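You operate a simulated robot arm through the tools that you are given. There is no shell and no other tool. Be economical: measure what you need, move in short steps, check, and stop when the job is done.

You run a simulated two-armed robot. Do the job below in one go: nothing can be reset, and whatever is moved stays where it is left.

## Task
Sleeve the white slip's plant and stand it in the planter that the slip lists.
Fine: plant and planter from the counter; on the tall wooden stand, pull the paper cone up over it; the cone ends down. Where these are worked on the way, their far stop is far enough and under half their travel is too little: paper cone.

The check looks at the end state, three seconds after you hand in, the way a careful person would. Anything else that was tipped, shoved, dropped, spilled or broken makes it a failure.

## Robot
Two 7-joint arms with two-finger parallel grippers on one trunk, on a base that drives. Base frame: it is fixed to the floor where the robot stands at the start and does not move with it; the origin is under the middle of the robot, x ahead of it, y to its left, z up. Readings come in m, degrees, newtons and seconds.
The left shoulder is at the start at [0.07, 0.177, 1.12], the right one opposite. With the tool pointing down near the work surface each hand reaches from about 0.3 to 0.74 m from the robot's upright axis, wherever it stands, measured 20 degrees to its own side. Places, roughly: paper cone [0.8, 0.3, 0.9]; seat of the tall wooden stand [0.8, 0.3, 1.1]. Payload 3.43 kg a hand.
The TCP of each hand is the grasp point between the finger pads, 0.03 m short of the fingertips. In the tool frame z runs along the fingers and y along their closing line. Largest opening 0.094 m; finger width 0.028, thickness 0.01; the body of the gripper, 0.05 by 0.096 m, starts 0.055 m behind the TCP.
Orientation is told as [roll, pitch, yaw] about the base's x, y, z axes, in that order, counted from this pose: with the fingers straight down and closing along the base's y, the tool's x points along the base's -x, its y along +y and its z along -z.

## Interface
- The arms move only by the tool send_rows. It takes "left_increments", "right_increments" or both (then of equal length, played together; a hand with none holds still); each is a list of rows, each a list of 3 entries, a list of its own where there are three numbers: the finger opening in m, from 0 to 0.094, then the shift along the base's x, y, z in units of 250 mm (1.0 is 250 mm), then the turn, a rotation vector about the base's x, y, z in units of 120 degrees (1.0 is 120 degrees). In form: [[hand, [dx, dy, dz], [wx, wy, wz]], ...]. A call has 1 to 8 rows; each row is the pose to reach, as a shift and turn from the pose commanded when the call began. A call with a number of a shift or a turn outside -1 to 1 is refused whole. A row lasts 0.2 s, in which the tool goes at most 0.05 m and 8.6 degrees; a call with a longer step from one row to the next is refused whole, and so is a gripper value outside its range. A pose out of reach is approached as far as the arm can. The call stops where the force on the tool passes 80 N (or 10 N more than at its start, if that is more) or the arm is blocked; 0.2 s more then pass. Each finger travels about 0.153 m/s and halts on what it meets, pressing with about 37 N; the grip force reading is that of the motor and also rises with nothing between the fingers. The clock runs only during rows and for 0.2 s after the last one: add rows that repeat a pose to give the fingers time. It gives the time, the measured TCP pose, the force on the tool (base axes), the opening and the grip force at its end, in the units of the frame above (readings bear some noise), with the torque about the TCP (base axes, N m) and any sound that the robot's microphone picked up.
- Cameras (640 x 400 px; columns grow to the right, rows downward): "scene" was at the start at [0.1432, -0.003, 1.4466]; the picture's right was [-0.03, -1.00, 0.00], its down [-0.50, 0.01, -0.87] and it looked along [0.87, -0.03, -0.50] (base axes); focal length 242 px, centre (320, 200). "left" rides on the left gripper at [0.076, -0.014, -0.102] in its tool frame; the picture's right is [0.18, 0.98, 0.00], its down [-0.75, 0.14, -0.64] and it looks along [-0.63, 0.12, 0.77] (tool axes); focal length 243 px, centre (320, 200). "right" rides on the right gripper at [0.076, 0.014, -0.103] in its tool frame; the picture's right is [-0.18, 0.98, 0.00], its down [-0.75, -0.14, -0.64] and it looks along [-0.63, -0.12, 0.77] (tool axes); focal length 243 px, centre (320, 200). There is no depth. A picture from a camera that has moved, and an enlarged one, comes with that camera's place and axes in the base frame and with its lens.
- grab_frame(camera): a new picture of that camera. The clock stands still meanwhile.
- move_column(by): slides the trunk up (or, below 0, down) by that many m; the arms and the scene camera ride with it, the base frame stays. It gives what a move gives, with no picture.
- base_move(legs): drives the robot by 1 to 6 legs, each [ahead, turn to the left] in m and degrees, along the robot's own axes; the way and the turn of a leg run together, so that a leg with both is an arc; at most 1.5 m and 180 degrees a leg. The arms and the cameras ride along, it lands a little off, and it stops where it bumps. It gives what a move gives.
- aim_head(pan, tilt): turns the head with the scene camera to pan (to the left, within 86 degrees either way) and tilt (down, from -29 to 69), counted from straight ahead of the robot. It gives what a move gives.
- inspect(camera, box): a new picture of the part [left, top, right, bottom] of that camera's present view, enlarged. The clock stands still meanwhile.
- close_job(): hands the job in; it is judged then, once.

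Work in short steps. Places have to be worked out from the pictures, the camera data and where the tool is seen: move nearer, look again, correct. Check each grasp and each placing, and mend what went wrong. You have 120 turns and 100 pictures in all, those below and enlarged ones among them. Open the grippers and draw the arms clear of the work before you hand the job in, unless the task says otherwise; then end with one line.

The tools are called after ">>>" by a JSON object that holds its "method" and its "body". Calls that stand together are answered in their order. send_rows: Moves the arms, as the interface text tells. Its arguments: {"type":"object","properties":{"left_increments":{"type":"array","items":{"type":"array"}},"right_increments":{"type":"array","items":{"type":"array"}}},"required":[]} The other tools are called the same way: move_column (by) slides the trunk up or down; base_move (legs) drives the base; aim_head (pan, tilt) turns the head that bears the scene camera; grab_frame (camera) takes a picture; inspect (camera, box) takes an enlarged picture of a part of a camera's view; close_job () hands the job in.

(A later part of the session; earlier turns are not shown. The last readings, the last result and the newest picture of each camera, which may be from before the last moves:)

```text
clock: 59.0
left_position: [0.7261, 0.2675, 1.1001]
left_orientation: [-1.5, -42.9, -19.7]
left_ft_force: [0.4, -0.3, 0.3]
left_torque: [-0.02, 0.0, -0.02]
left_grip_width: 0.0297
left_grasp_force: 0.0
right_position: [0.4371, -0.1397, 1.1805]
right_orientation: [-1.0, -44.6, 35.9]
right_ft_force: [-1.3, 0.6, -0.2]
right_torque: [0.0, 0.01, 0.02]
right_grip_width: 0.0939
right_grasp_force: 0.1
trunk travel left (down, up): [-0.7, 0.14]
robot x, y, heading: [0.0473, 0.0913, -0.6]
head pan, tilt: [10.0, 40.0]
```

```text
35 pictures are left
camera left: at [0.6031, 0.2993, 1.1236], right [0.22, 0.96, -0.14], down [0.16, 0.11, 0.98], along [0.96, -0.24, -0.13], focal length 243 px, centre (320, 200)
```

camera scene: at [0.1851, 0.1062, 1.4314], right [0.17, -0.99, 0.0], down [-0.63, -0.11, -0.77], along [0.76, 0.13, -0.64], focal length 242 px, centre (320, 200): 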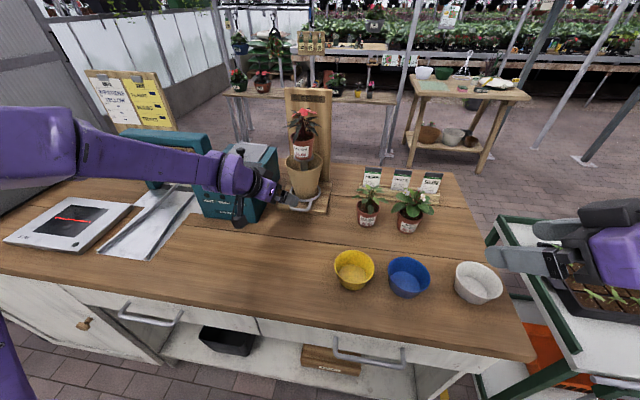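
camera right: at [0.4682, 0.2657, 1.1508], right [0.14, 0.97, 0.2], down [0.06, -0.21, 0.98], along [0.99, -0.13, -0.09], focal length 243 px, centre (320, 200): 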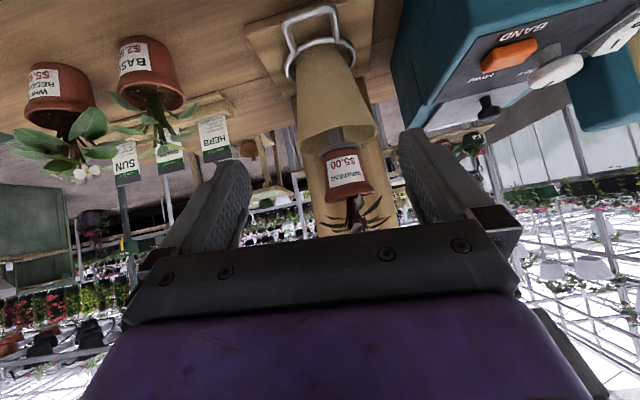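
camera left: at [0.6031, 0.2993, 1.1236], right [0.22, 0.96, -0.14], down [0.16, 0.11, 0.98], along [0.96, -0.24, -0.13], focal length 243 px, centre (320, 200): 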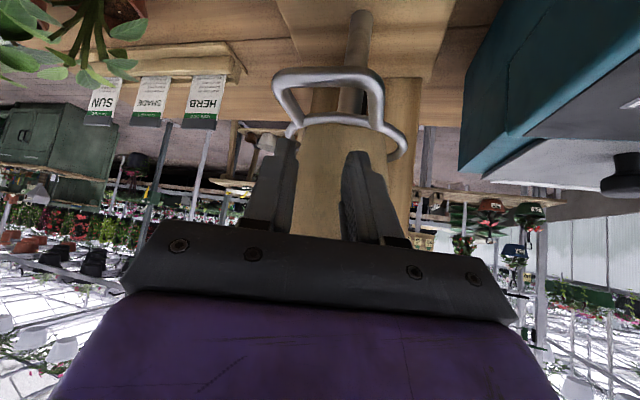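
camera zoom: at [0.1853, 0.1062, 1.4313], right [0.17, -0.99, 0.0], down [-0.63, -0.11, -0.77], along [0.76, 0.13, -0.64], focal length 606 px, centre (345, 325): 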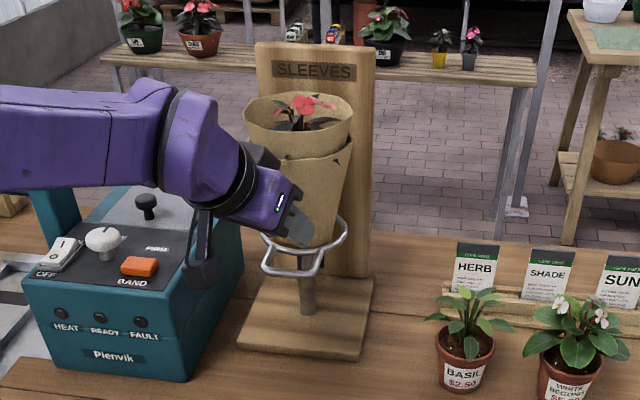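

The handle is now at z≈1.038 (11 cm travel). I open, lower around the U, and close again.

>>> {"method": "send_rows", "body": {"left_increments": [[0.094, [0, 0, 0], [0, 0, 0]], [0.094, [0, 0, 0], [0, 0, 0]], [0.094, [0, 0, -0.06], [0, 0, 0]], [0.094, [0, 0, -0.12], [0, 0, 0]], [0.094, [0, 0, -0.168], [0, 0, 0]], [0.04, [0, 0, -0.168], [0, 0, 0]], [0.03, [0, 0, -0.168], [0, 0, 0]], [0.03, [0, 0, -0.168], [0, 0, 0]]]}}

>>> {"method": "grab_frame", "body": {"camera": "left"}}

```text
clock: 60.9
left_position: [0.7244, 0.2689, 1.0555]
left_orientation: [-1.7, -42.9, -19.4]
left_ft_force: [-3.0, 3.0, -2.6]
left_torque: [0.44, 0.52, 1.91]
left_grip_width: 0.0751
left_grasp_force: 44.5
right_position: [0.4385, -0.1402, 1.1808]
right_orientation: [-1.0, -44.6, 36.0]
right_ft_force: [0.4, 0.2, -0.1]
right_torque: [-0.01, -0.02, 0.01]
right_grip_width: 0.0941
right_grasp_force: 0.1
trunk travel left (down, up): [-0.7, 0.14]
robot x, y, heading: [0.0511, 0.0953, -0.4]
head pan, tilt: [10.0, 40.0]
```

```text
34 pictures are left
camera left: at [0.6024, 0.3015, 1.0798], right [0.22, 0.96, -0.15], down [0.17, 0.11, 0.98], along [0.96, -0.24, -0.14], focal length 243 px, centre (320, 200)
```

left: 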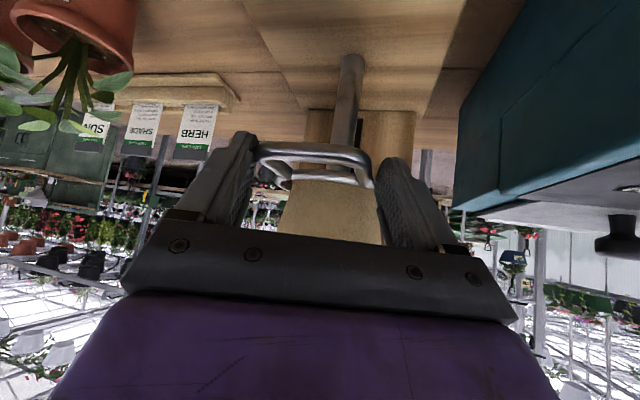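

Gripped again. I test whether this is the stop with an 8 mm pull up.

>>> {"method": "send_rows", "body": {"left_increments": [[0.03, [0, 0, 0.016], [0, 0, 0]], [0.03, [0, 0, 0.032], [0, 0, 0]]]}}

```text
clock: 61.5
left_position: [0.7249, 0.2701, 1.0658]
left_orientation: [-1.6, -42.9, -19.7]
left_ft_force: [-3.2, 4.7, -3.1]
left_torque: [0.41, 0.71, 1.8]
left_grip_width: 0.0752
left_grasp_force: 45.1
right_position: [0.438, -0.1398, 1.1791]
right_orientation: [-1.2, -44.5, 35.9]
right_ft_force: [0.2, -0.5, 0.1]
right_torque: [0.0, -0.03, 0.02]
right_grip_width: 0.0939
right_grasp_force: 0.2
trunk travel left (down, up): [-0.7, 0.14]
robot x, y, heading: [0.0476, 0.0924, -0.4]
head pan, tilt: [10.0, 40.0]
```

No stop yet – it still moves freely. I continue up in small steps.

>>> {"method": "send_rows", "body": {"left_increments": [[0.03, [0, 0, 0.016], [0, 0, 0]], [0.03, [0, 0, 0.032], [0, 0, 0]], [0.03, [0, 0, 0.048], [0, 0, 0]]]}}

>>> {"method": "send_rows", "body": {"left_increments": [[0.03, [0, 0, 0.016], [0, 0, 0]], [0.03, [0, 0, 0.032], [0, 0, 0]]]}}

```text
clock: 62.2
left_position: [0.7213, 0.2685, 1.077]
left_orientation: [-1.7, -42.8, -19.7]
left_ft_force: [-16.3, 0.1, -10.0]
left_torque: [0.55, 0.39, 0.55]
left_grip_width: 0.0697
left_grasp_force: 44.6
right_position: [0.4343, -0.1396, 1.1803]
right_orientation: [-1.1, -44.7, 35.9]
right_ft_force: [0.1, 0.3, -1.1]
right_torque: [-0.02, 0.04, -0.02]
right_grip_width: 0.094
right_grasp_force: 0.2
trunk travel left (down, up): [-0.7, 0.14]
robot x, y, heading: [0.0494, 0.0893, -0.3]
head pan, tilt: [10.0, 40.0]
```

```text
clock: 62.9
left_position: [0.7256, 0.2686, 1.0848]
left_orientation: [-1.5, -43.0, -19.8]
left_ft_force: [-0.2, -0.5, -0.2]
left_torque: [-0.04, 0.0, -0.04]
left_grip_width: 0.03
left_grasp_force: 0.1
right_position: [0.4381, -0.1416, 1.1792]
right_orientation: [-1.1, -44.6, 35.8]
right_ft_force: [-0.7, 0.4, -0.7]
right_torque: [-0.02, -0.01, 0.02]
right_grip_width: 0.0939
right_grasp_force: 0.1
trunk travel left (down, up): [-0.7, 0.14]
robot x, y, heading: [0.0505, 0.0886, -0.4]
head pan, tilt: [10.0, 40.0]
```

It slipped again at the same height with downward force rising: that's the stop. Now regrip and bring the cone down.

>>> {"method": "send_rows", "body": {"left_increments": [[0.094, [0, 0, 0], [0, 0, 0]], [0.094, [0, 0, 0], [0, 0, 0]], [0.094, [0, 0, -0.05], [0, 0, 0]], [0.094, [0, 0, -0.11], [0, 0, 0]], [0.04, [0, 0, -0.11], [0, 0, 0]], [0.03, [0, 0, -0.11], [0, 0, 0]], [0.03, [0, 0, -0.11], [0, 0, 0]]]}}

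>>> {"method": "send_rows", "body": {"left_increments": [[0.03, [0, 0, -0.06], [0, 0, 0]], [0.03, [0, 0, -0.12], [0, 0, 0]], [0.03, [0, 0, -0.18], [0, 0, 0]], [0.03, [0, 0, -0.24], [0, 0, 0]], [0.03, [0, 0, -0.3], [0, 0, 0]], [0.03, [0, 0, -0.36], [0, 0, 0]], [0.03, [0, 0, -0.4], [0, 0, 0]]]}}

>>> {"method": "inspect", "body": {"camera": "scene", "box": [230, 70, 390, 230]}}

```text
clock: 64.5
left_position: [0.7234, 0.2704, 1.0568]
left_orientation: [-1.7, -42.8, -19.6]
left_ft_force: [2.7, 2.8, -1.5]
left_torque: [0.34, -0.1, 1.75]
left_grip_width: 0.0753
left_grasp_force: 44.5
right_position: [0.4386, -0.1405, 1.1801]
right_orientation: [-1.0, -44.4, 35.9]
right_ft_force: [0.9, -0.6, 0.2]
right_torque: [-0.01, -0.01, 0.01]
right_grip_width: 0.094
right_grasp_force: 0.0
trunk travel left (down, up): [-0.7, 0.14]
robot x, y, heading: [0.0471, 0.0927, -0.3]
head pan, tilt: [10.0, 40.0]
```

```text
clock: 66.0
left_position: [0.7234, 0.2689, 0.9567]
left_orientation: [-1.7, -42.9, -19.6]
left_ft_force: [-3.0, 6.5, -0.8]
left_torque: [0.34, -0.35, 1.22]
left_grip_width: 0.0751
left_grasp_force: 44.6
right_position: [0.4373, -0.1394, 1.1806]
right_orientation: [-1.2, -44.6, 35.9]
right_ft_force: [-0.7, -0.5, -0.3]
right_torque: [-0.01, 0.02, -0.01]
right_grip_width: 0.0941
right_grasp_force: 0.0
trunk travel left (down, up): [-0.7, 0.14]
robot x, y, heading: [0.0451, 0.0913, -0.7]
head pan, tilt: [10.0, 40.0]
```

```text
2.50 times, centred on (310, 150) of scene
camera zoom: at [0.1845, 0.1076, 1.4314], right [0.17, -0.99, 0.0], down [-0.63, -0.11, -0.77], along [0.76, 0.13, -0.64], focal length 606 px, centre (345, 325)
```

zoom: 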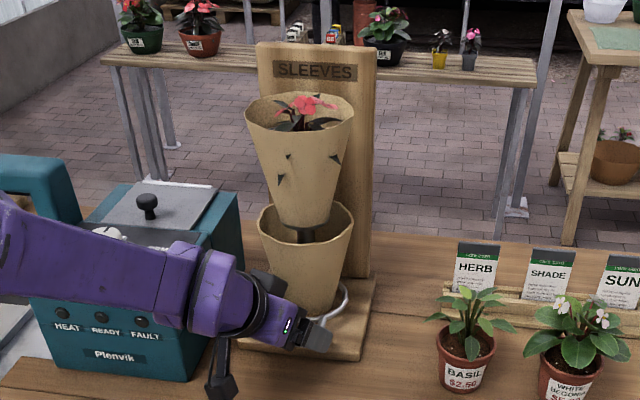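

The plant wears its own sleeve, and the cone is nearly down. I lower the last bit until it rests.

>>> {"method": "send_rows", "body": {"left_increments": [[0.03, [0, 0, -0.02], [0, 0, 0]], [0.03, [0, 0, -0.032], [0, 0, 0]], [0.03, [0, 0, -0.032], [0, 0, 0]]]}}

>>> {"method": "grab_frame", "body": {"camera": "left"}}

```text
clock: 66.8
left_position: [0.7234, 0.2697, 0.9483]
left_orientation: [-1.7, -42.9, -19.5]
left_ft_force: [-7.4, 8.3, -1.0]
left_torque: [0.7, -0.48, 1.55]
left_grip_width: 0.0751
left_grasp_force: 45.3
right_position: [0.4375, -0.1392, 1.1804]
right_orientation: [-1.3, -44.6, 36.0]
right_ft_force: [0.2, -0.9, -1.0]
right_torque: [-0.03, -0.01, 0.0]
right_grip_width: 0.0941
right_grasp_force: 0.1
trunk travel left (down, up): [-0.7, 0.14]
robot x, y, heading: [0.0487, 0.0903, -0.4]
head pan, tilt: [10.0, 40.0]
```

```text
32 pictures are left
camera left: at [0.6017, 0.3018, 0.9731], right [0.22, 0.96, -0.15], down [0.16, 0.11, 0.98], along [0.96, -0.24, -0.13], focal length 243 px, centre (320, 200)
```

left: 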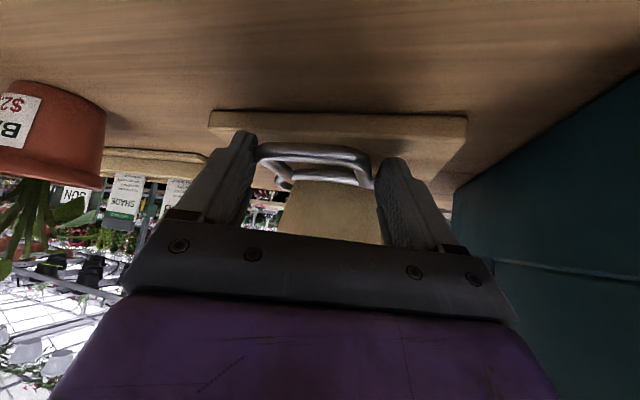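

It's ~4 mm above its original rest height; I lower that and release.

>>> {"method": "send_rows", "body": {"left_increments": [[0.03, [0, 0, -0.01], [0, 0, 0]], [0.03, [0, 0, -0.018], [0, 0, 0]], [0.03, [0, 0, -0.022], [0, 0, 0]]]}}

>>> {"method": "send_rows", "body": {"left_increments": [[0.094, [0, 0, 0], [0, 0, 0]], [0.094, [0, 0, 0], [0, 0, 0]], [0.094, [0, 0, 0.01], [0, 0, 0]]]}}

>>> {"method": "grab_frame", "body": {"camera": "left"}}

```text
clock: 67.7
left_position: [0.7232, 0.2696, 0.949]
left_orientation: [-1.6, -43.3, -19.5]
left_ft_force: [-5.0, 9.3, 11.7]
left_torque: [0.99, 0.01, 2.07]
left_grip_width: 0.0746
left_grasp_force: 44.4
right_position: [0.4344, -0.1402, 1.1813]
right_orientation: [-1.1, -44.7, 36.0]
right_ft_force: [0.0, -0.2, -0.3]
right_torque: [-0.01, -0.01, 0.01]
right_grip_width: 0.094
right_grasp_force: 0.2
trunk travel left (down, up): [-0.7, 0.14]
robot x, y, heading: [0.0502, 0.0946, -0.4]
head pan, tilt: [10.0, 40.0]
```

```text
clock: 68.5
left_position: [0.724, 0.2676, 0.9485]
left_orientation: [-1.4, -43.0, -19.7]
left_ft_force: [-3.4, -5.1, 8.7]
left_torque: [0.18, -0.14, -0.01]
left_grip_width: 0.0907
left_grasp_force: 0.0
right_position: [0.4359, -0.1436, 1.1797]
right_orientation: [-1.0, -44.7, 35.8]
right_ft_force: [-0.2, 0.5, 0.4]
right_torque: [0.01, -0.02, -0.01]
right_grip_width: 0.0939
right_grasp_force: 0.1
trunk travel left (down, up): [-0.7, 0.14]
robot x, y, heading: [0.0462, 0.0904, -0.5]
head pan, tilt: [10.0, 40.0]
```

```text
31 pictures are left
camera left: at [0.6014, 0.2995, 0.972], right [0.22, 0.96, -0.14], down [0.16, 0.11, 0.98], along [0.96, -0.24, -0.13], focal length 243 px, centre (320, 200)
```

left: 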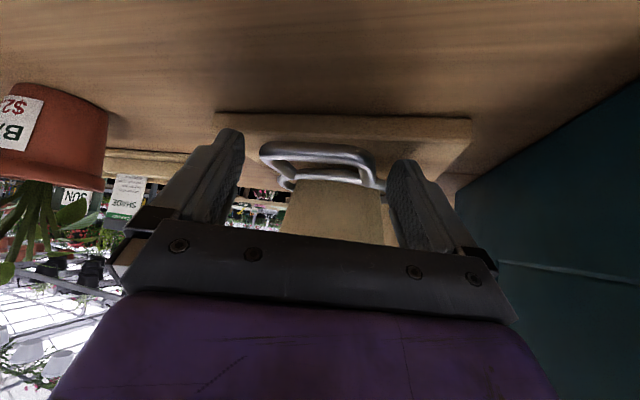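

Released, the handle is within ~2 mm of its rest. I back out along the tool axis and check that the cone stayed down.

>>> {"method": "send_rows", "body": {"left_increments": [[0.094, [-0.05, 0.018, 0.02], [0, 0, 0]], [0.094, [-0.12, 0.043, 0.1], [0, 0, 0]], [0.094, [-0.2, 0.06, 0.2], [0, 0, 0]], [0.094, [-0.28, 0.08, 0.3], [0, 0, 0]], [0.094, [-0.28, 0.08, 0.3], [0, 0, 0]]]}}

>>> {"method": "grab_frame", "body": {"camera": "left"}}

>>> {"method": "inspect", "body": {"camera": "scene", "box": [230, 70, 390, 230]}}

```text
clock: 69.7
left_position: [0.6547, 0.2884, 1.0218]
left_orientation: [-1.5, -43.0, -19.7]
left_ft_force: [-0.5, -0.2, 0.2]
left_torque: [-0.01, -0.04, -0.01]
left_grip_width: 0.0941
left_grasp_force: 0.0
right_position: [0.4381, -0.1404, 1.1785]
right_orientation: [-1.0, -44.6, 35.8]
right_ft_force: [-0.2, 0.0, 0.8]
right_torque: [-0.03, 0.03, -0.03]
right_grip_width: 0.0939
right_grasp_force: 0.1
trunk travel left (down, up): [-0.7, 0.14]
robot x, y, heading: [0.0463, 0.0918, -0.3]
head pan, tilt: [10.0, 40.0]
```

```text
30 pictures are left
camera left: at [0.532, 0.3203, 1.0462], right [0.22, 0.96, -0.15], down [0.16, 0.11, 0.98], along [0.96, -0.24, -0.13], focal length 243 px, centre (320, 200)
```

left: 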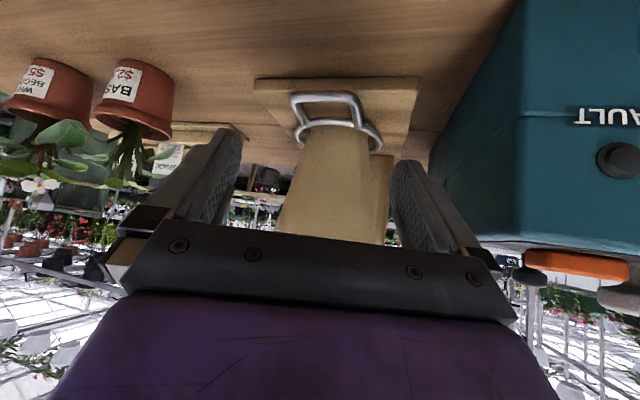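

```text
2.50 times, centred on (310, 150) of scene
camera zoom: at [0.186, 0.1059, 1.4312], right [0.17, -0.99, 0.0], down [-0.63, -0.11, -0.77], along [0.75, 0.13, -0.64], focal length 606 px, centre (345, 325)
```

zoom: 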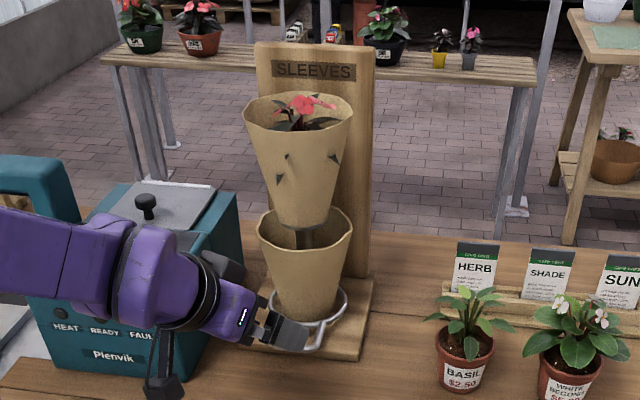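

The cone is back down at its rest (handle z≈0.93). I park the left arm up-left along the path it came by.

>>> {"method": "send_rows", "body": {"left_increments": [[0.094, [-0.05, -0.03, 0.16], [0, 0, 0]], [0.094, [-0.1, -0.03, 0.32], [0, 0, 0]], [0.094, [-0.1, 0.06, 0.48], [0, 0, 0]], [0.094, [-0.08, 0.2, 0.62], [0, 0, 0]], [0.094, [-0.05, 0.34, 0.74], [0, 0, 0.03]], [0.094, [-0.02, 0.48, 0.86], [0, 0, 0.06]], [0.094, [0, 0.62, 0.98], [0, 0, 0.09]], [0.094, [0, 0.74, 1.0], [0, 0, 0.12]]]}}

>>> {"method": "base_move", "body": {"legs": [[0.07, 0]]}}

>>> {"method": "grab_frame", "body": {"camera": "scene"}}

```text
clock: 71.5
left_position: [0.6531, 0.4772, 1.2712]
left_orientation: [-1.6, -42.8, -5.1]
left_ft_force: [-0.2, 0.0, -0.3]
left_torque: [-0.01, -0.04, -0.03]
left_grip_width: 0.0942
left_grasp_force: 0.0
right_position: [0.4383, -0.1403, 1.1795]
right_orientation: [-1.0, -44.5, 35.9]
right_ft_force: [0.1, 0.3, 0.7]
right_torque: [0.0, 0.01, -0.01]
right_grip_width: 0.0942
right_grasp_force: 0.1
trunk travel left (down, up): [-0.7, 0.14]
robot x, y, heading: [0.0503, 0.0931, -0.1]
head pan, tilt: [10.0, 40.0]
```

```text
clock: 72.5
left_position: [0.7207, 0.4732, 1.2721]
left_orientation: [-1.4, -43.0, -5.4]
left_ft_force: [0.4, -0.2, 0.0]
left_torque: [-0.02, 0.01, 0.01]
left_grip_width: 0.094
left_grasp_force: 0.2
right_position: [0.5047, -0.142, 1.1806]
right_orientation: [-1.1, -44.7, 35.9]
right_ft_force: [-0.4, -0.1, -0.1]
right_torque: [0.03, 0.02, -0.01]
right_grip_width: 0.0939
right_grasp_force: 0.1
trunk travel left (down, up): [-0.7, 0.14]
robot x, y, heading: [0.1192, 0.0931, -0.5]
head pan, tilt: [10.0, 40.0]
```

```text
28 pictures are left
camera scene: at [0.2511, 0.1052, 1.4317], right [0.17, -0.99, 0.0], down [-0.63, -0.11, -0.77], along [0.76, 0.13, -0.64], focal length 242 px, centre (320, 200)
```

scene: 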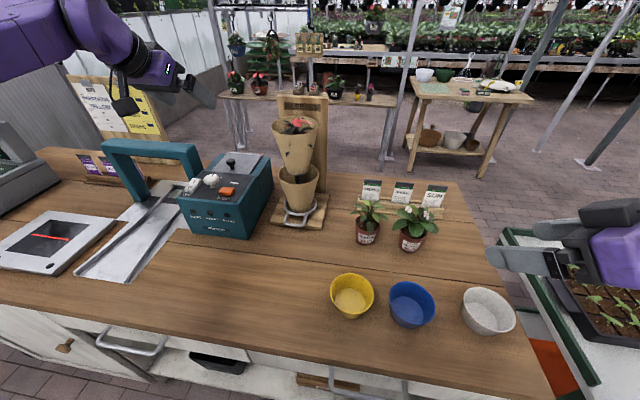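

I rotate the right tool to 60° pitch, yaw 32°, and move toward the sleeved plant.

>>> {"method": "send_rows", "body": {"right_increments": [[0.094, [0.06, 0.16, 0.02], [0.013, -0.017, -0.0045]], [0.094, [0.12, 0.32, 0.04], [0.025, -0.035, -0.009]], [0.094, [0.18, 0.48, 0.04], [0.038, -0.052, -0.0135]], [0.094, [0.24, 0.64, 0.02], [0.051, -0.069, -0.018]], [0.094, [0.32, 0.8, 0.0], [0.063, -0.087, -0.0225]], [0.094, [0.4, 0.96, 0.0], [0.076, -0.104, -0.027]], [0.094, [0.4, 0.96, 0.0], [0.076, -0.104, -0.027]]]}}

>>> {"method": "grab_frame", "body": {"camera": "right"}}

```text
clock: 74.1
left_position: [0.7233, 0.4739, 1.2718]
left_orientation: [-1.5, -42.9, -5.4]
left_ft_force: [0.2, -0.9, 0.6]
left_torque: [0.01, 0.02, -0.01]
left_grip_width: 0.0941
left_grasp_force: 0.1
right_position: [0.6068, 0.095, 1.1811]
right_orientation: [0.1, -60.1, 31.6]
right_ft_force: [-0.1, 0.1, -0.2]
right_torque: [0.0, -0.02, 0.0]
right_grip_width: 0.0937
right_grasp_force: 0.0
trunk travel left (down, up): [-0.7, 0.14]
robot x, y, heading: [0.1201, 0.0916, -0.7]
head pan, tilt: [10.0, 40.0]
```

```text
27 pictures are left
camera right: at [0.4913, 0.0407, 1.1634], right [-0.44, 0.88, 0.16], down [-0.08, -0.22, 0.97], along [0.9, 0.41, 0.17], focal length 243 px, centre (320, 200)
```

right: 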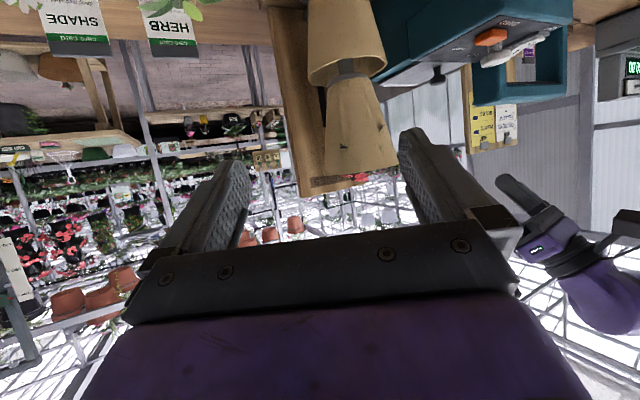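

Sleeve base reads (0.814,0.268), r≈0.03 at the bottom to 0.057 on top. I go to the 12 cm standoff on the approach line.

>>> {"method": "send_rows", "body": {"right_increments": [[0.094, [0.1, 0.11, -0.01], [0, 0, 0]], [0.094, [0.2, 0.22, -0.03], [0, 0, 0]], [0.094, [0.32, 0.33, -0.05], [0, 0, 0]], [0.094, [0.424, 0.436, -0.056], [0, 0, 0]], [0.094, [0.424, 0.436, -0.056], [0, 0, 0]]]}}

>>> {"method": "grab_frame", "body": {"camera": "right"}}

```text
clock: 75.3
left_position: [0.722, 0.4745, 1.2723]
left_orientation: [-1.5, -43.0, -5.3]
left_ft_force: [0.2, -0.2, 0.0]
left_torque: [0.03, -0.01, 0.03]
left_grip_width: 0.0941
left_grasp_force: 0.0
right_position: [0.7119, 0.2068, 1.1674]
right_orientation: [-0.1, -60.0, 31.8]
right_ft_force: [-0.1, -0.5, 0.2]
right_torque: [-0.03, 0.02, 0.03]
right_grip_width: 0.0938
right_grasp_force: 0.1
trunk travel left (down, up): [-0.7, 0.14]
robot x, y, heading: [0.1165, 0.0912, -0.6]
head pan, tilt: [10.0, 40.0]
```

```text
26 pictures are left
camera right: at [0.595, 0.1518, 1.1508], right [-0.44, 0.88, 0.16], down [-0.08, -0.22, 0.97], along [0.89, 0.41, 0.17], focal length 243 px, centre (320, 200)
```

right: 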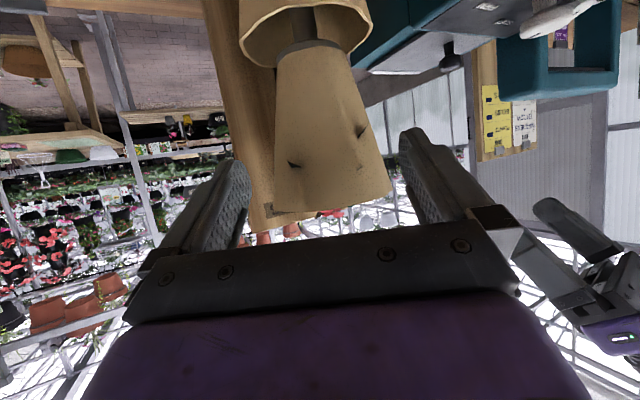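

Sleeve upright with axis (0.814,0.268), centred. I advance three quarters of the way.

>>> {"method": "send_rows", "body": {"right_increments": [[0.094, [0.09, 0.053, -0.06], [0, 0, 0]], [0.094, [0.18, 0.106, -0.12], [0, 0, 0]], [0.094, [0.267, 0.16, -0.18], [0, 0, 0]], [0.094, [0.267, 0.16, -0.18], [0, 0, 0]]]}}

>>> {"method": "grab_frame", "body": {"camera": "right"}}

```text
clock: 76.3
left_position: [0.7231, 0.4756, 1.2706]
left_orientation: [-1.6, -42.8, -5.3]
left_ft_force: [0.1, 0.5, -0.2]
left_torque: [0.0, -0.02, 0.02]
left_grip_width: 0.0939
left_grasp_force: 0.1
right_position: [0.7873, 0.2339, 1.1308]
right_orientation: [2.7, -60.8, 28.2]
right_ft_force: [0.2, 0.7, 0.5]
right_torque: [0.03, 0.0, -0.03]
right_grip_width: 0.0939
right_grasp_force: 0.0
trunk travel left (down, up): [-0.7, 0.14]
robot x, y, heading: [0.1171, 0.0952, -0.3]
head pan, tilt: [10.0, 40.0]
```

```text
25 pictures are left
camera right: at [0.6703, 0.1821, 1.1134], right [-0.42, 0.89, 0.18], down [-0.08, -0.24, 0.97], along [0.9, 0.39, 0.17], focal length 243 px, centre (320, 200)
```

right: 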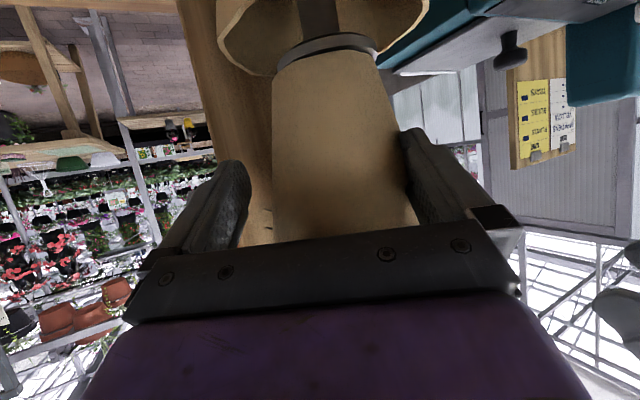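

At the reach edge the hand lags sideways (sleeve nearer one finger). I back off to the standoff and raise the trunk, which gave the needed reach before.

>>> {"method": "send_rows", "body": {"right_increments": [[0.094, [-0.09, -0.05, 0.06], [0, 0, 0]], [0.094, [-0.18, -0.1, 0.12], [0, 0, 0]], [0.094, [-0.3, -0.18, 0.14], [0, 0, 0.02]], [0.094, [-0.36, -0.22, 0.14], [-0.01, 0, 0.03]]]}}

>>> {"method": "move_column", "body": {"by": 0.13}}

>>> {"method": "send_rows", "body": {"right_increments": [[0.094, [0, 0, -0.1], [0, 0, 0]], [0.094, [0, 0, -0.2], [0, 0, 0]], [0.094, [0, 0, -0.3], [0, 0, 0]], [0.094, [0, 0, -0.4], [0, 0, 0]], [0.094, [0, 0, -0.5], [0, 0, 0]]]}}

```text
clock: 77.3
left_position: [0.7232, 0.4733, 1.2721]
left_orientation: [-1.5, -42.9, -5.4]
left_ft_force: [-0.9, 0.0, 0.0]
left_torque: [0.02, 0.03, -0.01]
left_grip_width: 0.0942
left_grasp_force: 0.1
right_position: [0.6859, 0.1908, 1.1535]
right_orientation: [-1.9, -59.4, 37.2]
right_ft_force: [0.0, -0.1, 0.5]
right_torque: [0.02, -0.01, 0.03]
right_grip_width: 0.0937
right_grasp_force: 0.0
trunk travel left (down, up): [-0.7, 0.14]
robot x, y, heading: [0.1201, 0.0913, -0.1]
head pan, tilt: [10.0, 40.0]
```

```text
clock: 78.8
left_position: [0.7235, 0.4742, 1.4004]
left_orientation: [-1.5, -42.8, -5.3]
left_ft_force: [-0.3, 0.0, -0.2]
left_torque: [-0.02, 0.0, -0.04]
left_grip_width: 0.094
left_grasp_force: 0.0
right_position: [0.6873, 0.1909, 1.2837]
right_orientation: [-2.0, -59.4, 37.0]
right_ft_force: [-1.0, -0.5, 0.2]
right_torque: [0.02, 0.01, 0.02]
right_grip_width: 0.0938
right_grasp_force: 0.0
trunk travel left (down, up): [-0.83, 0.01]
robot x, y, heading: [0.1174, 0.0925, -0.3]
head pan, tilt: [10.0, 40.0]
```

```text
clock: 80.2
left_position: [0.7232, 0.4742, 1.4006]
left_orientation: [-1.6, -42.9, -5.3]
left_ft_force: [0.2, -0.4, 0.9]
left_torque: [0.0, 0.0, 0.02]
left_grip_width: 0.094
left_grasp_force: 0.1
right_position: [0.6957, 0.1818, 1.1905]
right_orientation: [2.2, -62.4, 32.0]
right_ft_force: [1.2, -0.4, 0.6]
right_torque: [0.05, 0.0, 0.0]
right_grip_width: 0.094
right_grasp_force: 0.1
trunk travel left (down, up): [-0.83, 0.01]
robot x, y, heading: [0.1183, 0.0936, -0.4]
head pan, tilt: [10.0, 40.0]
stopped in row 5 (right hand): the arm was blocked; the commanded pose is now the measured one
```

That posture hits a joint limit with the trunk up. Instead I'll shift the base ~0.1 m further left so the right arm faces the stand more squarely; first I retract the hand and lower the trunk.

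>>> {"method": "send_rows", "body": {"right_increments": [[0.094, [-0.1, -0.12, 0.06], [0, 0, 0]], [0.094, [-0.2, -0.24, 0.12], [0, 0, 0]], [0.094, [-0.32, -0.36, 0.18], [0, 0, 0]], [0.094, [-0.44, -0.5, 0.24], [0, 0, 0]], [0.094, [-0.54, -0.64, 0.3], [-0.016, 0.01, 0.02]], [0.094, [-0.6, -0.76, 0.3], [-0.016, 0.01, 0.02]]]}}

>>> {"method": "move_column", "body": {"by": -0.13}}

>>> {"method": "base_move", "body": {"legs": [[-0.13, 0], [0, 35], [0.18, 0], [0, -35], [0.1, 0]]}}

>>> {"method": "aim_head", "body": {"pan": 0, "tilt": 42}}

>>> {"method": "grab_frame", "body": {"camera": "scene"}}

```text
clock: 81.6
left_position: [0.7225, 0.4718, 1.4022]
left_orientation: [-1.5, -43.0, -5.4]
left_ft_force: [-1.2, -0.4, 0.1]
left_torque: [-0.03, 0.0, 0.02]
left_grip_width: 0.094
left_grasp_force: 0.0
right_position: [0.5421, -0.0047, 1.2616]
right_orientation: [0.2, -60.0, 36.5]
right_ft_force: [0.2, -1.0, -0.4]
right_torque: [0.02, 0.03, -0.02]
right_grip_width: 0.0941
right_grasp_force: 0.1
trunk travel left (down, up): [-0.83, 0.01]
robot x, y, heading: [0.1192, 0.0926, -0.3]
head pan, tilt: [10.0, 40.0]
```

```text
clock: 83.2
left_position: [0.7235, 0.4743, 1.2719]
left_orientation: [-1.6, -42.9, -5.3]
left_ft_force: [0.1, 0.2, -0.1]
left_torque: [0.0, -0.03, -0.01]
left_grip_width: 0.0938
left_grasp_force: 0.1
right_position: [0.5424, -0.0041, 1.1302]
right_orientation: [-0.2, -60.0, 36.8]
right_ft_force: [-0.8, 0.2, 0.3]
right_torque: [0.01, -0.01, -0.02]
right_grip_width: 0.094
right_grasp_force: 0.0
trunk travel left (down, up): [-0.7, 0.14]
robot x, y, heading: [0.1171, 0.0948, -0.4]
head pan, tilt: [10.0, 40.0]
```

```text
clock: 89.6
left_position: [0.7822, 0.5894, 1.2662]
left_orientation: [-1.5, -42.5, -4.3]
left_ft_force: [-0.1, 0.0, -0.5]
left_torque: [0.01, -0.03, 0.01]
left_grip_width: 0.0941
left_grasp_force: 0.1
right_position: [0.6103, 0.1085, 1.129]
right_orientation: [0.2, -59.7, 37.3]
right_ft_force: [0.7, -0.4, -0.5]
right_torque: [0.0, 0.04, 0.01]
right_grip_width: 0.0941
right_grasp_force: 0.0
trunk travel left (down, up): [-0.7, 0.14]
robot x, y, heading: [0.1765, 0.1986, 0.8]
head pan, tilt: [10.0, 40.0]
stopped in leg 5: the robot was blocked; the commanded pose is now the measured one
```

```text
clock: 90.3
left_position: [0.7771, 0.5898, 1.2702]
left_orientation: [-1.5, -42.8, -4.5]
left_ft_force: [-0.3, -0.1, 0.6]
left_torque: [0.02, -0.03, -0.03]
left_grip_width: 0.0941
left_grasp_force: 0.2
right_position: [0.6056, 0.1096, 1.1304]
right_orientation: [-0.1, -60.0, 37.7]
right_ft_force: [-0.3, -1.2, -0.7]
right_torque: [-0.03, -0.01, -0.02]
right_grip_width: 0.094
right_grasp_force: 0.0
trunk travel left (down, up): [-0.7, 0.14]
robot x, y, heading: [0.1822, 0.1983, 0.7]
head pan, tilt: [0.0, 42.0]
```

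```text
24 pictures are left
camera scene: at [0.313, 0.1983, 1.4286], right [0.01, -1.0, 0.0], down [-0.67, -0.01, -0.74], along [0.74, 0.01, -0.67], focal length 242 px, centre (320, 200)
```

scene: 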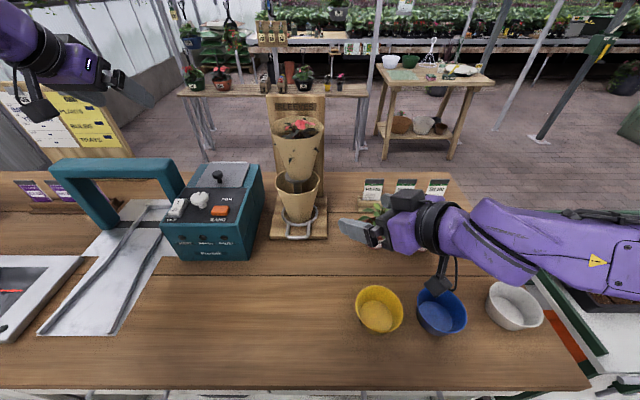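

I overshot and the base touched the counter, but everything still stands. I back off 5 cm and check.

>>> {"method": "base_move", "body": {"legs": [[-0.05, -0.7]]}}

>>> {"method": "grab_frame", "body": {"camera": "right"}}

>>> {"method": "grab_frame", "body": {"camera": "scene"}}

```text
clock: 91.3
left_position: [0.7346, 0.5836, 1.2675]
left_orientation: [-1.6, -42.5, -5.0]
left_ft_force: [-0.4, -0.3, -0.7]
left_torque: [0.01, 0.0, 0.0]
left_grip_width: 0.0942
left_grasp_force: 0.0
right_position: [0.558, 0.1037, 1.1297]
right_orientation: [0.1, -59.8, 36.7]
right_ft_force: [-0.3, 0.4, 0.5]
right_torque: [-0.01, -0.05, 0.01]
right_grip_width: 0.094
right_grasp_force: 0.0
trunk travel left (down, up): [-0.7, 0.14]
robot x, y, heading: [0.1267, 0.1965, -0.1]
head pan, tilt: [0.0, 42.0]
```

```text
23 pictures are left
camera right: at [0.4483, 0.039, 1.1133], right [-0.52, 0.84, 0.16], down [-0.05, -0.22, 0.97], along [0.85, 0.49, 0.16], focal length 243 px, centre (320, 200)
```

right: 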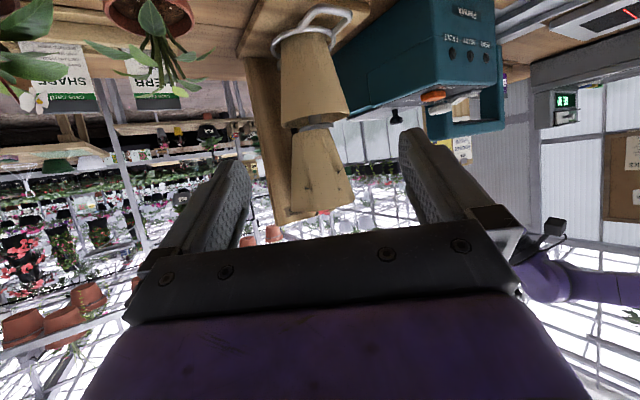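

```text
22 pictures are left
camera scene: at [0.2683, 0.1969, 1.4279], right [0.0, -1.0, 0.0], down [-0.67, 0.0, -0.74], along [0.74, 0.0, -0.67], focal length 242 px, centre (320, 200)
```

scene: 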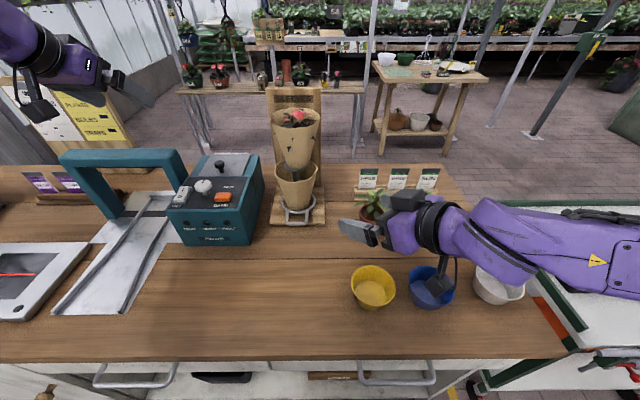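

Everything is standing. I go to the standoff point again with yaw 30°.

>>> {"method": "send_rows", "body": {"right_increments": [[0.094, [0.08, 0.06, 0.08], [0, 0, -0.014]], [0.094, [0.22, 0.15, 0.15], [0, 0, -0.028]], [0.094, [0.36, 0.24, 0.15], [0, 0, -0.042]], [0.094, [0.49, 0.33, 0.15], [0, 0, -0.055]], [0.094, [0.612, 0.42, 0.15], [0, 0, -0.055]], [0.094, [0.612, 0.42, 0.15], [0, 0, -0.055]]]}}

>>> {"method": "grab_frame", "body": {"camera": "right"}}

```text
clock: 92.7
left_position: [0.7319, 0.5824, 1.2692]
left_orientation: [-1.6, -42.7, -5.0]
left_ft_force: [-0.1, -0.2, 0.0]
left_torque: [0.04, 0.05, 0.0]
left_grip_width: 0.094
left_grasp_force: 0.1
right_position: [0.7072, 0.2077, 1.1664]
right_orientation: [0.0, -59.9, 30.3]
right_ft_force: [-0.1, 0.1, -0.3]
right_torque: [-0.02, -0.04, 0.02]
right_grip_width: 0.094
right_grasp_force: 0.1
trunk travel left (down, up): [-0.7, 0.14]
robot x, y, heading: [0.1271, 0.1983, -0.1]
head pan, tilt: [0.0, 42.0]
```

```text
21 pictures are left
camera right: at [0.5903, 0.1553, 1.1506], right [-0.42, 0.89, 0.16], down [-0.08, -0.21, 0.97], along [0.91, 0.39, 0.16], focal length 243 px, centre (320, 200)
```

right: 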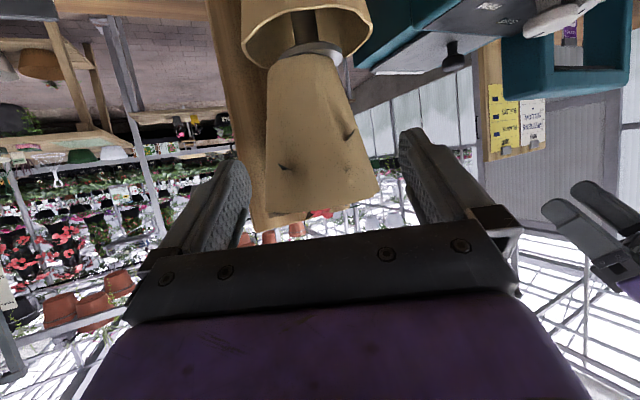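

The sleeve axis appears ~1 cm right of the tool centreline (≈(0.811,0.257)), so I correct y slightly and advance 60%.

>>> {"method": "send_rows", "body": {"right_increments": [[0.094, [0.05, 0.0, -0.035], [0, 0, 0]], [0.094, [0.13, 0.035, -0.085], [0, 0, 0]], [0.094, [0.21, 0.08, -0.136], [0, 0, 0]], [0.094, [0.21, 0.08, -0.136], [0, 0, 0]]]}}

>>> {"method": "grab_frame", "body": {"camera": "right"}}

```text
clock: 93.7
left_position: [0.7311, 0.5824, 1.2697]
left_orientation: [-1.5, -42.7, -5.0]
left_ft_force: [0.2, -0.7, -0.7]
left_torque: [-0.01, 0.01, 0.0]
left_grip_width: 0.0938
left_grasp_force: 0.1
right_position: [0.7596, 0.2265, 1.134]
right_orientation: [-0.1, -59.9, 30.4]
right_ft_force: [-0.6, -0.4, -0.3]
right_torque: [0.03, 0.04, 0.04]
right_grip_width: 0.0943
right_grasp_force: 0.0
trunk travel left (down, up): [-0.7, 0.14]
robot x, y, heading: [0.1281, 0.1975, -0.2]
head pan, tilt: [0.0, 42.0]
```

```text
20 pictures are left
camera right: at [0.6429, 0.1746, 1.1181], right [-0.42, 0.89, 0.16], down [-0.08, -0.21, 0.97], along [0.91, 0.39, 0.16], focal length 243 px, centre (320, 200)
```

right: 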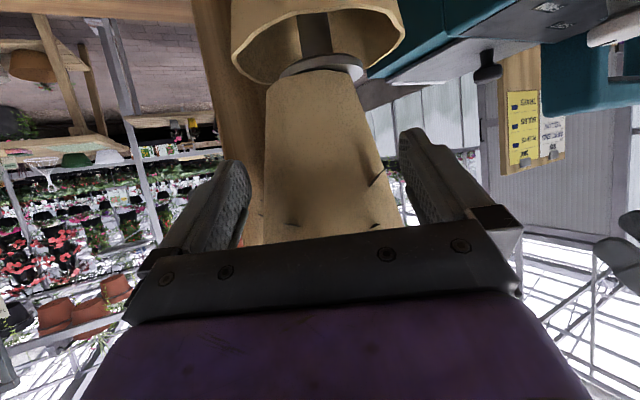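

Well centred now. I advance the rest of the way.

>>> {"method": "send_rows", "body": {"right_increments": [[0.094, [0.05, 0.031, -0.035], [0, 0, 0]], [0.094, [0.1, 0.062, -0.07], [0, 0, 0]], [0.094, [0.15, 0.094, -0.105], [0, 0, 0]], [0.094, [0.15, 0.094, -0.105], [0, 0, 0]]]}}

>>> {"method": "grab_frame", "body": {"camera": "right"}}

```text
clock: 94.7
left_position: [0.7319, 0.5842, 1.2696]
left_orientation: [-1.5, -42.8, -5.0]
left_ft_force: [-0.1, 0.0, -0.1]
left_torque: [-0.05, 0.01, 0.01]
left_grip_width: 0.094
left_grasp_force: 0.1
right_position: [0.7991, 0.2523, 1.1069]
right_orientation: [0.1, -59.8, 30.4]
right_ft_force: [0.1, -0.3, -0.3]
right_torque: [-0.05, 0.05, 0.02]
right_grip_width: 0.0939
right_grasp_force: 0.1
trunk travel left (down, up): [-0.7, 0.14]
robot x, y, heading: [0.1299, 0.1972, -0.1]
head pan, tilt: [0.0, 42.0]
```

```text
19 pictures are left
camera right: at [0.6814, 0.2007, 1.0903], right [-0.42, 0.9, 0.16], down [-0.08, -0.21, 0.97], along [0.91, 0.39, 0.16], focal length 243 px, centre (320, 200)
```

right: 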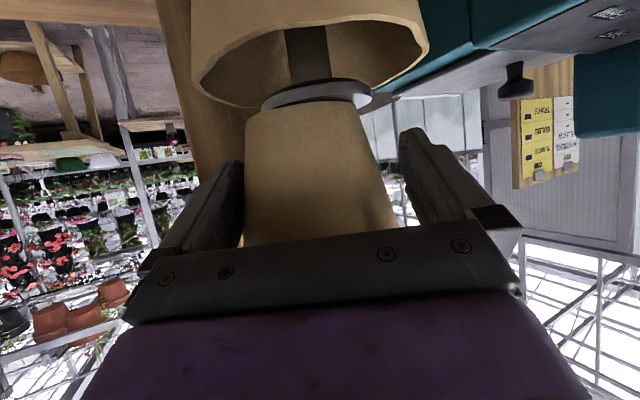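

No contact force; pot is between the fingers. I close.

>>> {"method": "send_rows", "body": {"right_increments": [[0.07, [0, 0, 0], [0, 0, 0]], [0.05, [0, 0, 0], [0, 0, 0]], [0.04, [0, 0, 0], [0, 0, 0]], [0.04, [0, 0, 0], [0, 0, 0]]]}}

>>> {"method": "send_rows", "body": {"right_increments": [[0.04, [0, 0, 0.04], [0, 0, 0]], [0.04, [0, 0, 0.1], [0, 0, 0]], [0.04, [0, 0, 0.16], [0, 0, 0]]]}}

>>> {"method": "grab_frame", "body": {"camera": "right"}}

```text
clock: 95.7
left_position: [0.7331, 0.5826, 1.269]
left_orientation: [-1.4, -42.8, -4.9]
left_ft_force: [0.8, 0.1, 0.7]
left_torque: [-0.03, -0.01, -0.01]
left_grip_width: 0.094
left_grasp_force: 0.0
right_position: [0.7983, 0.2527, 1.1056]
right_orientation: [0.0, -59.9, 30.4]
right_ft_force: [0.3, 0.2, 0.1]
right_torque: [0.05, 0.0, -0.04]
right_grip_width: 0.0638
right_grasp_force: 37.4
trunk travel left (down, up): [-0.7, 0.14]
robot x, y, heading: [0.1282, 0.2007, -0.2]
head pan, tilt: [0.0, 42.0]
```

```text
clock: 96.5
left_position: [0.7319, 0.5823, 1.269]
left_orientation: [-1.6, -42.8, -4.9]
left_ft_force: [0.3, 0.4, 0.6]
left_torque: [-0.01, -0.02, -0.03]
left_grip_width: 0.0938
left_grasp_force: 0.0
right_position: [0.7984, 0.2518, 1.1486]
right_orientation: [-0.1, -59.9, 30.4]
right_ft_force: [0.0, 0.1, -0.9]
right_torque: [0.0, 0.07, -0.05]
right_grip_width: 0.0636
right_grasp_force: 37.0
trunk travel left (down, up): [-0.7, 0.14]
robot x, y, heading: [0.1267, 0.1974, -0.1]
head pan, tilt: [0.0, 42.0]
```

```text
18 pictures are left
camera right: at [0.6813, 0.2004, 1.1323], right [-0.42, 0.9, 0.16], down [-0.08, -0.21, 0.97], along [0.91, 0.39, 0.16], focal length 243 px, centre (320, 200)
```

right: 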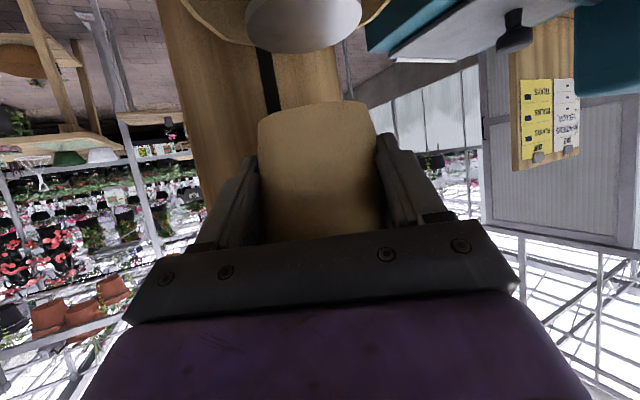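

Held firmly and lifted clear. I lift another 9 cm and back the base 0.2 m so the arm works comfortably over the yellow planter.

>>> {"method": "send_rows", "body": {"right_increments": [[0.04, [-0.06, 0, 0.12], [0, 0, 0]], [0.04, [-0.16, -0.02, 0.24], [0, 0, 0]], [0.04, [-0.3, -0.06, 0.34], [0, 0, 0]], [0.04, [-0.44, -0.1, 0.36], [0, 0, 0]]]}}

>>> {"method": "base_move", "body": {"legs": [[-0.2, 0]]}}

>>> {"method": "aim_head", "body": {"pan": -10, "tilt": 45}}

>>> {"method": "grab_frame", "body": {"camera": "scene"}}

```text
clock: 97.5
left_position: [0.73, 0.5825, 1.2703]
left_orientation: [-1.6, -42.8, -5.0]
left_ft_force: [-0.7, -0.6, -0.1]
left_torque: [-0.04, -0.01, -0.02]
left_grip_width: 0.0942
left_grasp_force: 0.0
right_position: [0.6855, 0.228, 1.2383]
right_orientation: [0.0, -60.0, 30.3]
right_ft_force: [0.2, 0.2, -0.9]
right_torque: [0.0, 0.05, 0.01]
right_grip_width: 0.0637
right_grasp_force: 36.5
trunk travel left (down, up): [-0.7, 0.14]
robot x, y, heading: [0.1258, 0.1976, -0.2]
head pan, tilt: [0.0, 42.0]
```

```text
clock: 99.1
left_position: [0.5321, 0.5823, 1.2684]
left_orientation: [-1.7, -42.6, -4.9]
left_ft_force: [0.1, -0.4, 0.5]
left_torque: [-0.04, 0.0, 0.04]
left_grip_width: 0.0941
left_grasp_force: 0.1
right_position: [0.4871, 0.2285, 1.2365]
right_orientation: [0.0, -59.9, 30.1]
right_ft_force: [-0.3, 0.2, -1.7]
right_torque: [-0.05, 0.07, 0.03]
right_grip_width: 0.0635
right_grasp_force: 36.6
trunk travel left (down, up): [-0.7, 0.14]
robot x, y, heading: [-0.0726, 0.1952, -0.2]
head pan, tilt: [0.0, 42.0]
```

```text
clock: 99.8
left_position: [0.5302, 0.5829, 1.2702]
left_orientation: [-1.4, -42.7, -5.0]
left_ft_force: [-0.4, -0.1, 0.0]
left_torque: [-0.02, -0.04, 0.0]
left_grip_width: 0.0938
left_grasp_force: 0.0
right_position: [0.4846, 0.2286, 1.2376]
right_orientation: [0.0, -59.8, 30.2]
right_ft_force: [0.2, -0.4, -1.7]
right_torque: [-0.04, 0.04, 0.01]
right_grip_width: 0.0635
right_grasp_force: 37.2
trunk travel left (down, up): [-0.7, 0.14]
robot x, y, heading: [-0.0697, 0.1971, -0.1]
head pan, tilt: [-10.0, 45.0]
```

```text
17 pictures are left
camera scene: at [0.0594, 0.1827, 1.4242], right [-0.17, -0.98, 0.0], down [-0.7, 0.12, -0.71], along [0.7, -0.12, -0.71], focal length 242 px, centre (320, 200)
```

scene: 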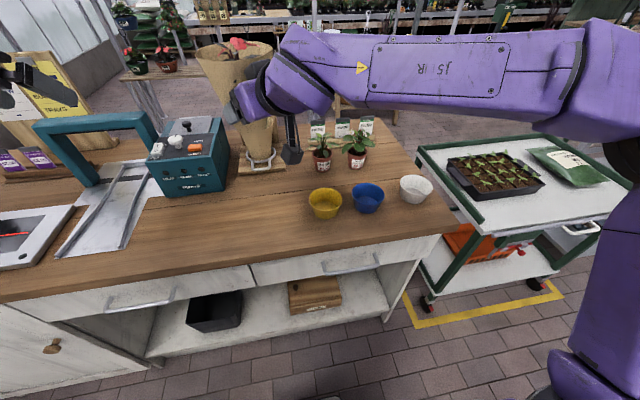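

I zoom on the yellow planter to fix its place and height.

>>> {"method": "inspect", "body": {"camera": "scene", "box": [290, 170, 400, 235]}}

```text
5.82 times, centred on (345, 202) of scene
camera zoom: at [0.0594, 0.1827, 1.4242], right [-0.17, -0.98, 0.0], down [-0.7, 0.12, -0.71], along [0.7, -0.12, -0.71], focal length 1411 px, centre (174, 186)
```

zoom: 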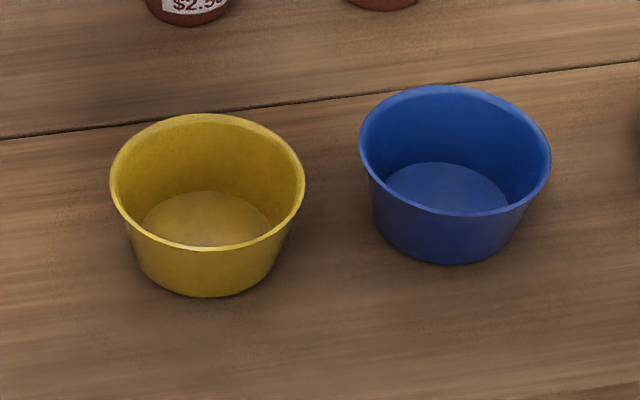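

Yellow planter: centre ≈(0.537,0.083), rim ∅≈0.094, height ≈0.048. I move the plant above it.

>>> {"method": "send_rows", "body": {"right_increments": [[0.04, [0.04, -0.15, -0.03], [0, 0, 0]], [0.04, [0.08, -0.3, -0.1], [0, 0, 0]], [0.04, [0.12, -0.46, -0.2], [0, 0, 0]], [0.04, [0.166, -0.608, -0.3], [0, 0, 0]], [0.04, [0.166, -0.608, -0.44], [0, 0, 0]], [0.04, [0.166, -0.608, -0.44], [0, 0, 0]]]}}

>>> {"method": "grab_frame", "body": {"camera": "right"}}

>>> {"method": "inspect", "body": {"camera": "scene", "box": [260, 120, 420, 240]}}

```text
clock: 101.2
left_position: [0.5317, 0.582, 1.2682]
left_orientation: [-1.6, -42.7, -5.0]
left_ft_force: [-0.7, 0.0, 0.4]
left_torque: [0.03, 0.02, 0.0]
left_grip_width: 0.0942
left_grasp_force: 0.0
right_position: [0.5292, 0.0753, 1.1263]
right_orientation: [0.0, -59.8, 30.3]
right_ft_force: [0.1, -0.6, -0.5]
right_torque: [-0.03, 0.07, 0.01]
right_grip_width: 0.0634
right_grasp_force: 36.7
trunk travel left (down, up): [-0.7, 0.14]
robot x, y, heading: [-0.0722, 0.1991, 0.1]
head pan, tilt: [-10.0, 45.0]
```

```text
15 pictures are left
camera right: at [0.412, 0.023, 1.1097], right [-0.42, 0.9, 0.16], down [-0.08, -0.21, 0.97], along [0.91, 0.39, 0.16], focal length 243 px, centre (320, 200)
```

right: 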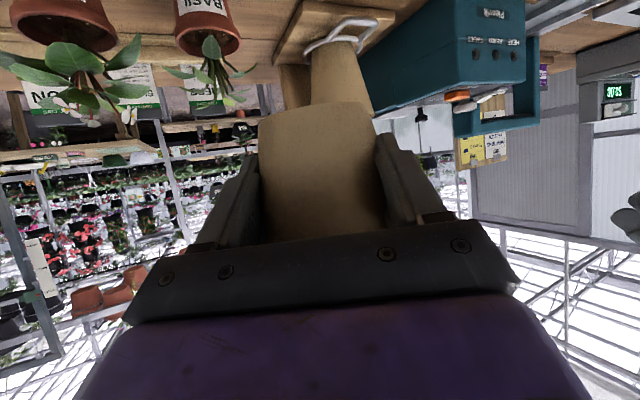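

```text
3.33 times, centred on (340, 180) of scene
camera zoom: at [0.0601, 0.1829, 1.4241], right [-0.17, -0.98, 0.0], down [-0.7, 0.12, -0.71], along [0.7, -0.12, -0.71], focal length 808 px, centre (253, 267)
```

zoom: 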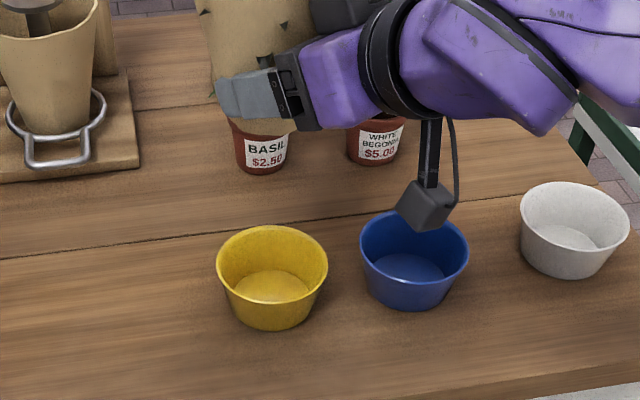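

I lower so the pot bottom is ~2 cm above the planter rim, then check alignment.

>>> {"method": "send_rows", "body": {"right_increments": [[0.04, [-0.008, 0.004, -0.14], [0, 0, 0]], [0.04, [-0.008, 0.004, -0.28], [0, 0, 0]], [0.04, [-0.008, 0.004, -0.42], [0, 0, 0]], [0.04, [-0.008, 0.004, -0.47], [0, 0, 0]], [0.04, [-0.008, 0.004, -0.47], [0, 0, 0]]]}}

>>> {"method": "inspect", "body": {"camera": "scene", "box": [270, 140, 390, 230]}}

>>> {"method": "grab_frame", "body": {"camera": "right"}}

```text
clock: 102.4
left_position: [0.5317, 0.5821, 1.2687]
left_orientation: [-1.5, -42.7, -5.0]
left_ft_force: [0.2, -0.4, -0.6]
left_torque: [-0.02, 0.0, 0.0]
left_grip_width: 0.0942
left_grasp_force: 0.1
right_position: [0.5244, 0.078, 1.0085]
right_orientation: [-0.1, -59.8, 30.3]
right_ft_force: [0.4, -0.5, -1.8]
right_torque: [-0.01, 0.0, -0.02]
right_grip_width: 0.0631
right_grasp_force: 36.9
trunk travel left (down, up): [-0.7, 0.14]
robot x, y, heading: [-0.0736, 0.1982, -0.0]
head pan, tilt: [-10.0, 45.0]
```

```text
4.44 times, centred on (330, 185) of scene
camera zoom: at [0.0601, 0.1824, 1.424], right [-0.18, -0.98, 0.0], down [-0.7, 0.12, -0.71], along [0.7, -0.12, -0.71], focal length 1078 px, centre (276, 267)
```

zoom: 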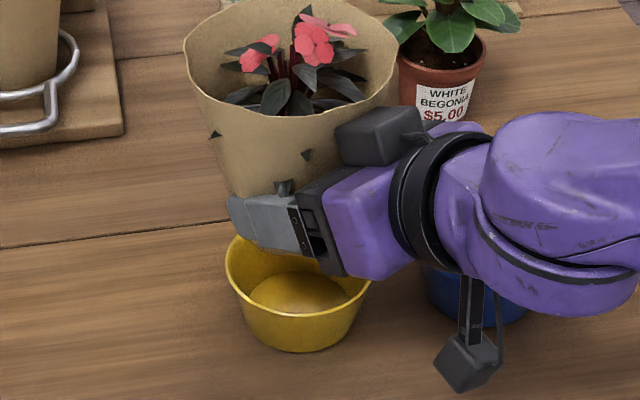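

```text
12 pictures are left
camera right: at [0.4082, 0.0258, 0.9925], right [-0.42, 0.9, 0.16], down [-0.08, -0.21, 0.97], along [0.91, 0.39, 0.16], focal length 243 px, centre (320, 200)
```

right: 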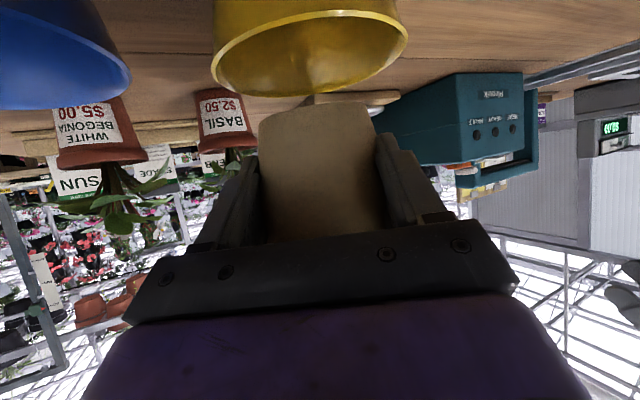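

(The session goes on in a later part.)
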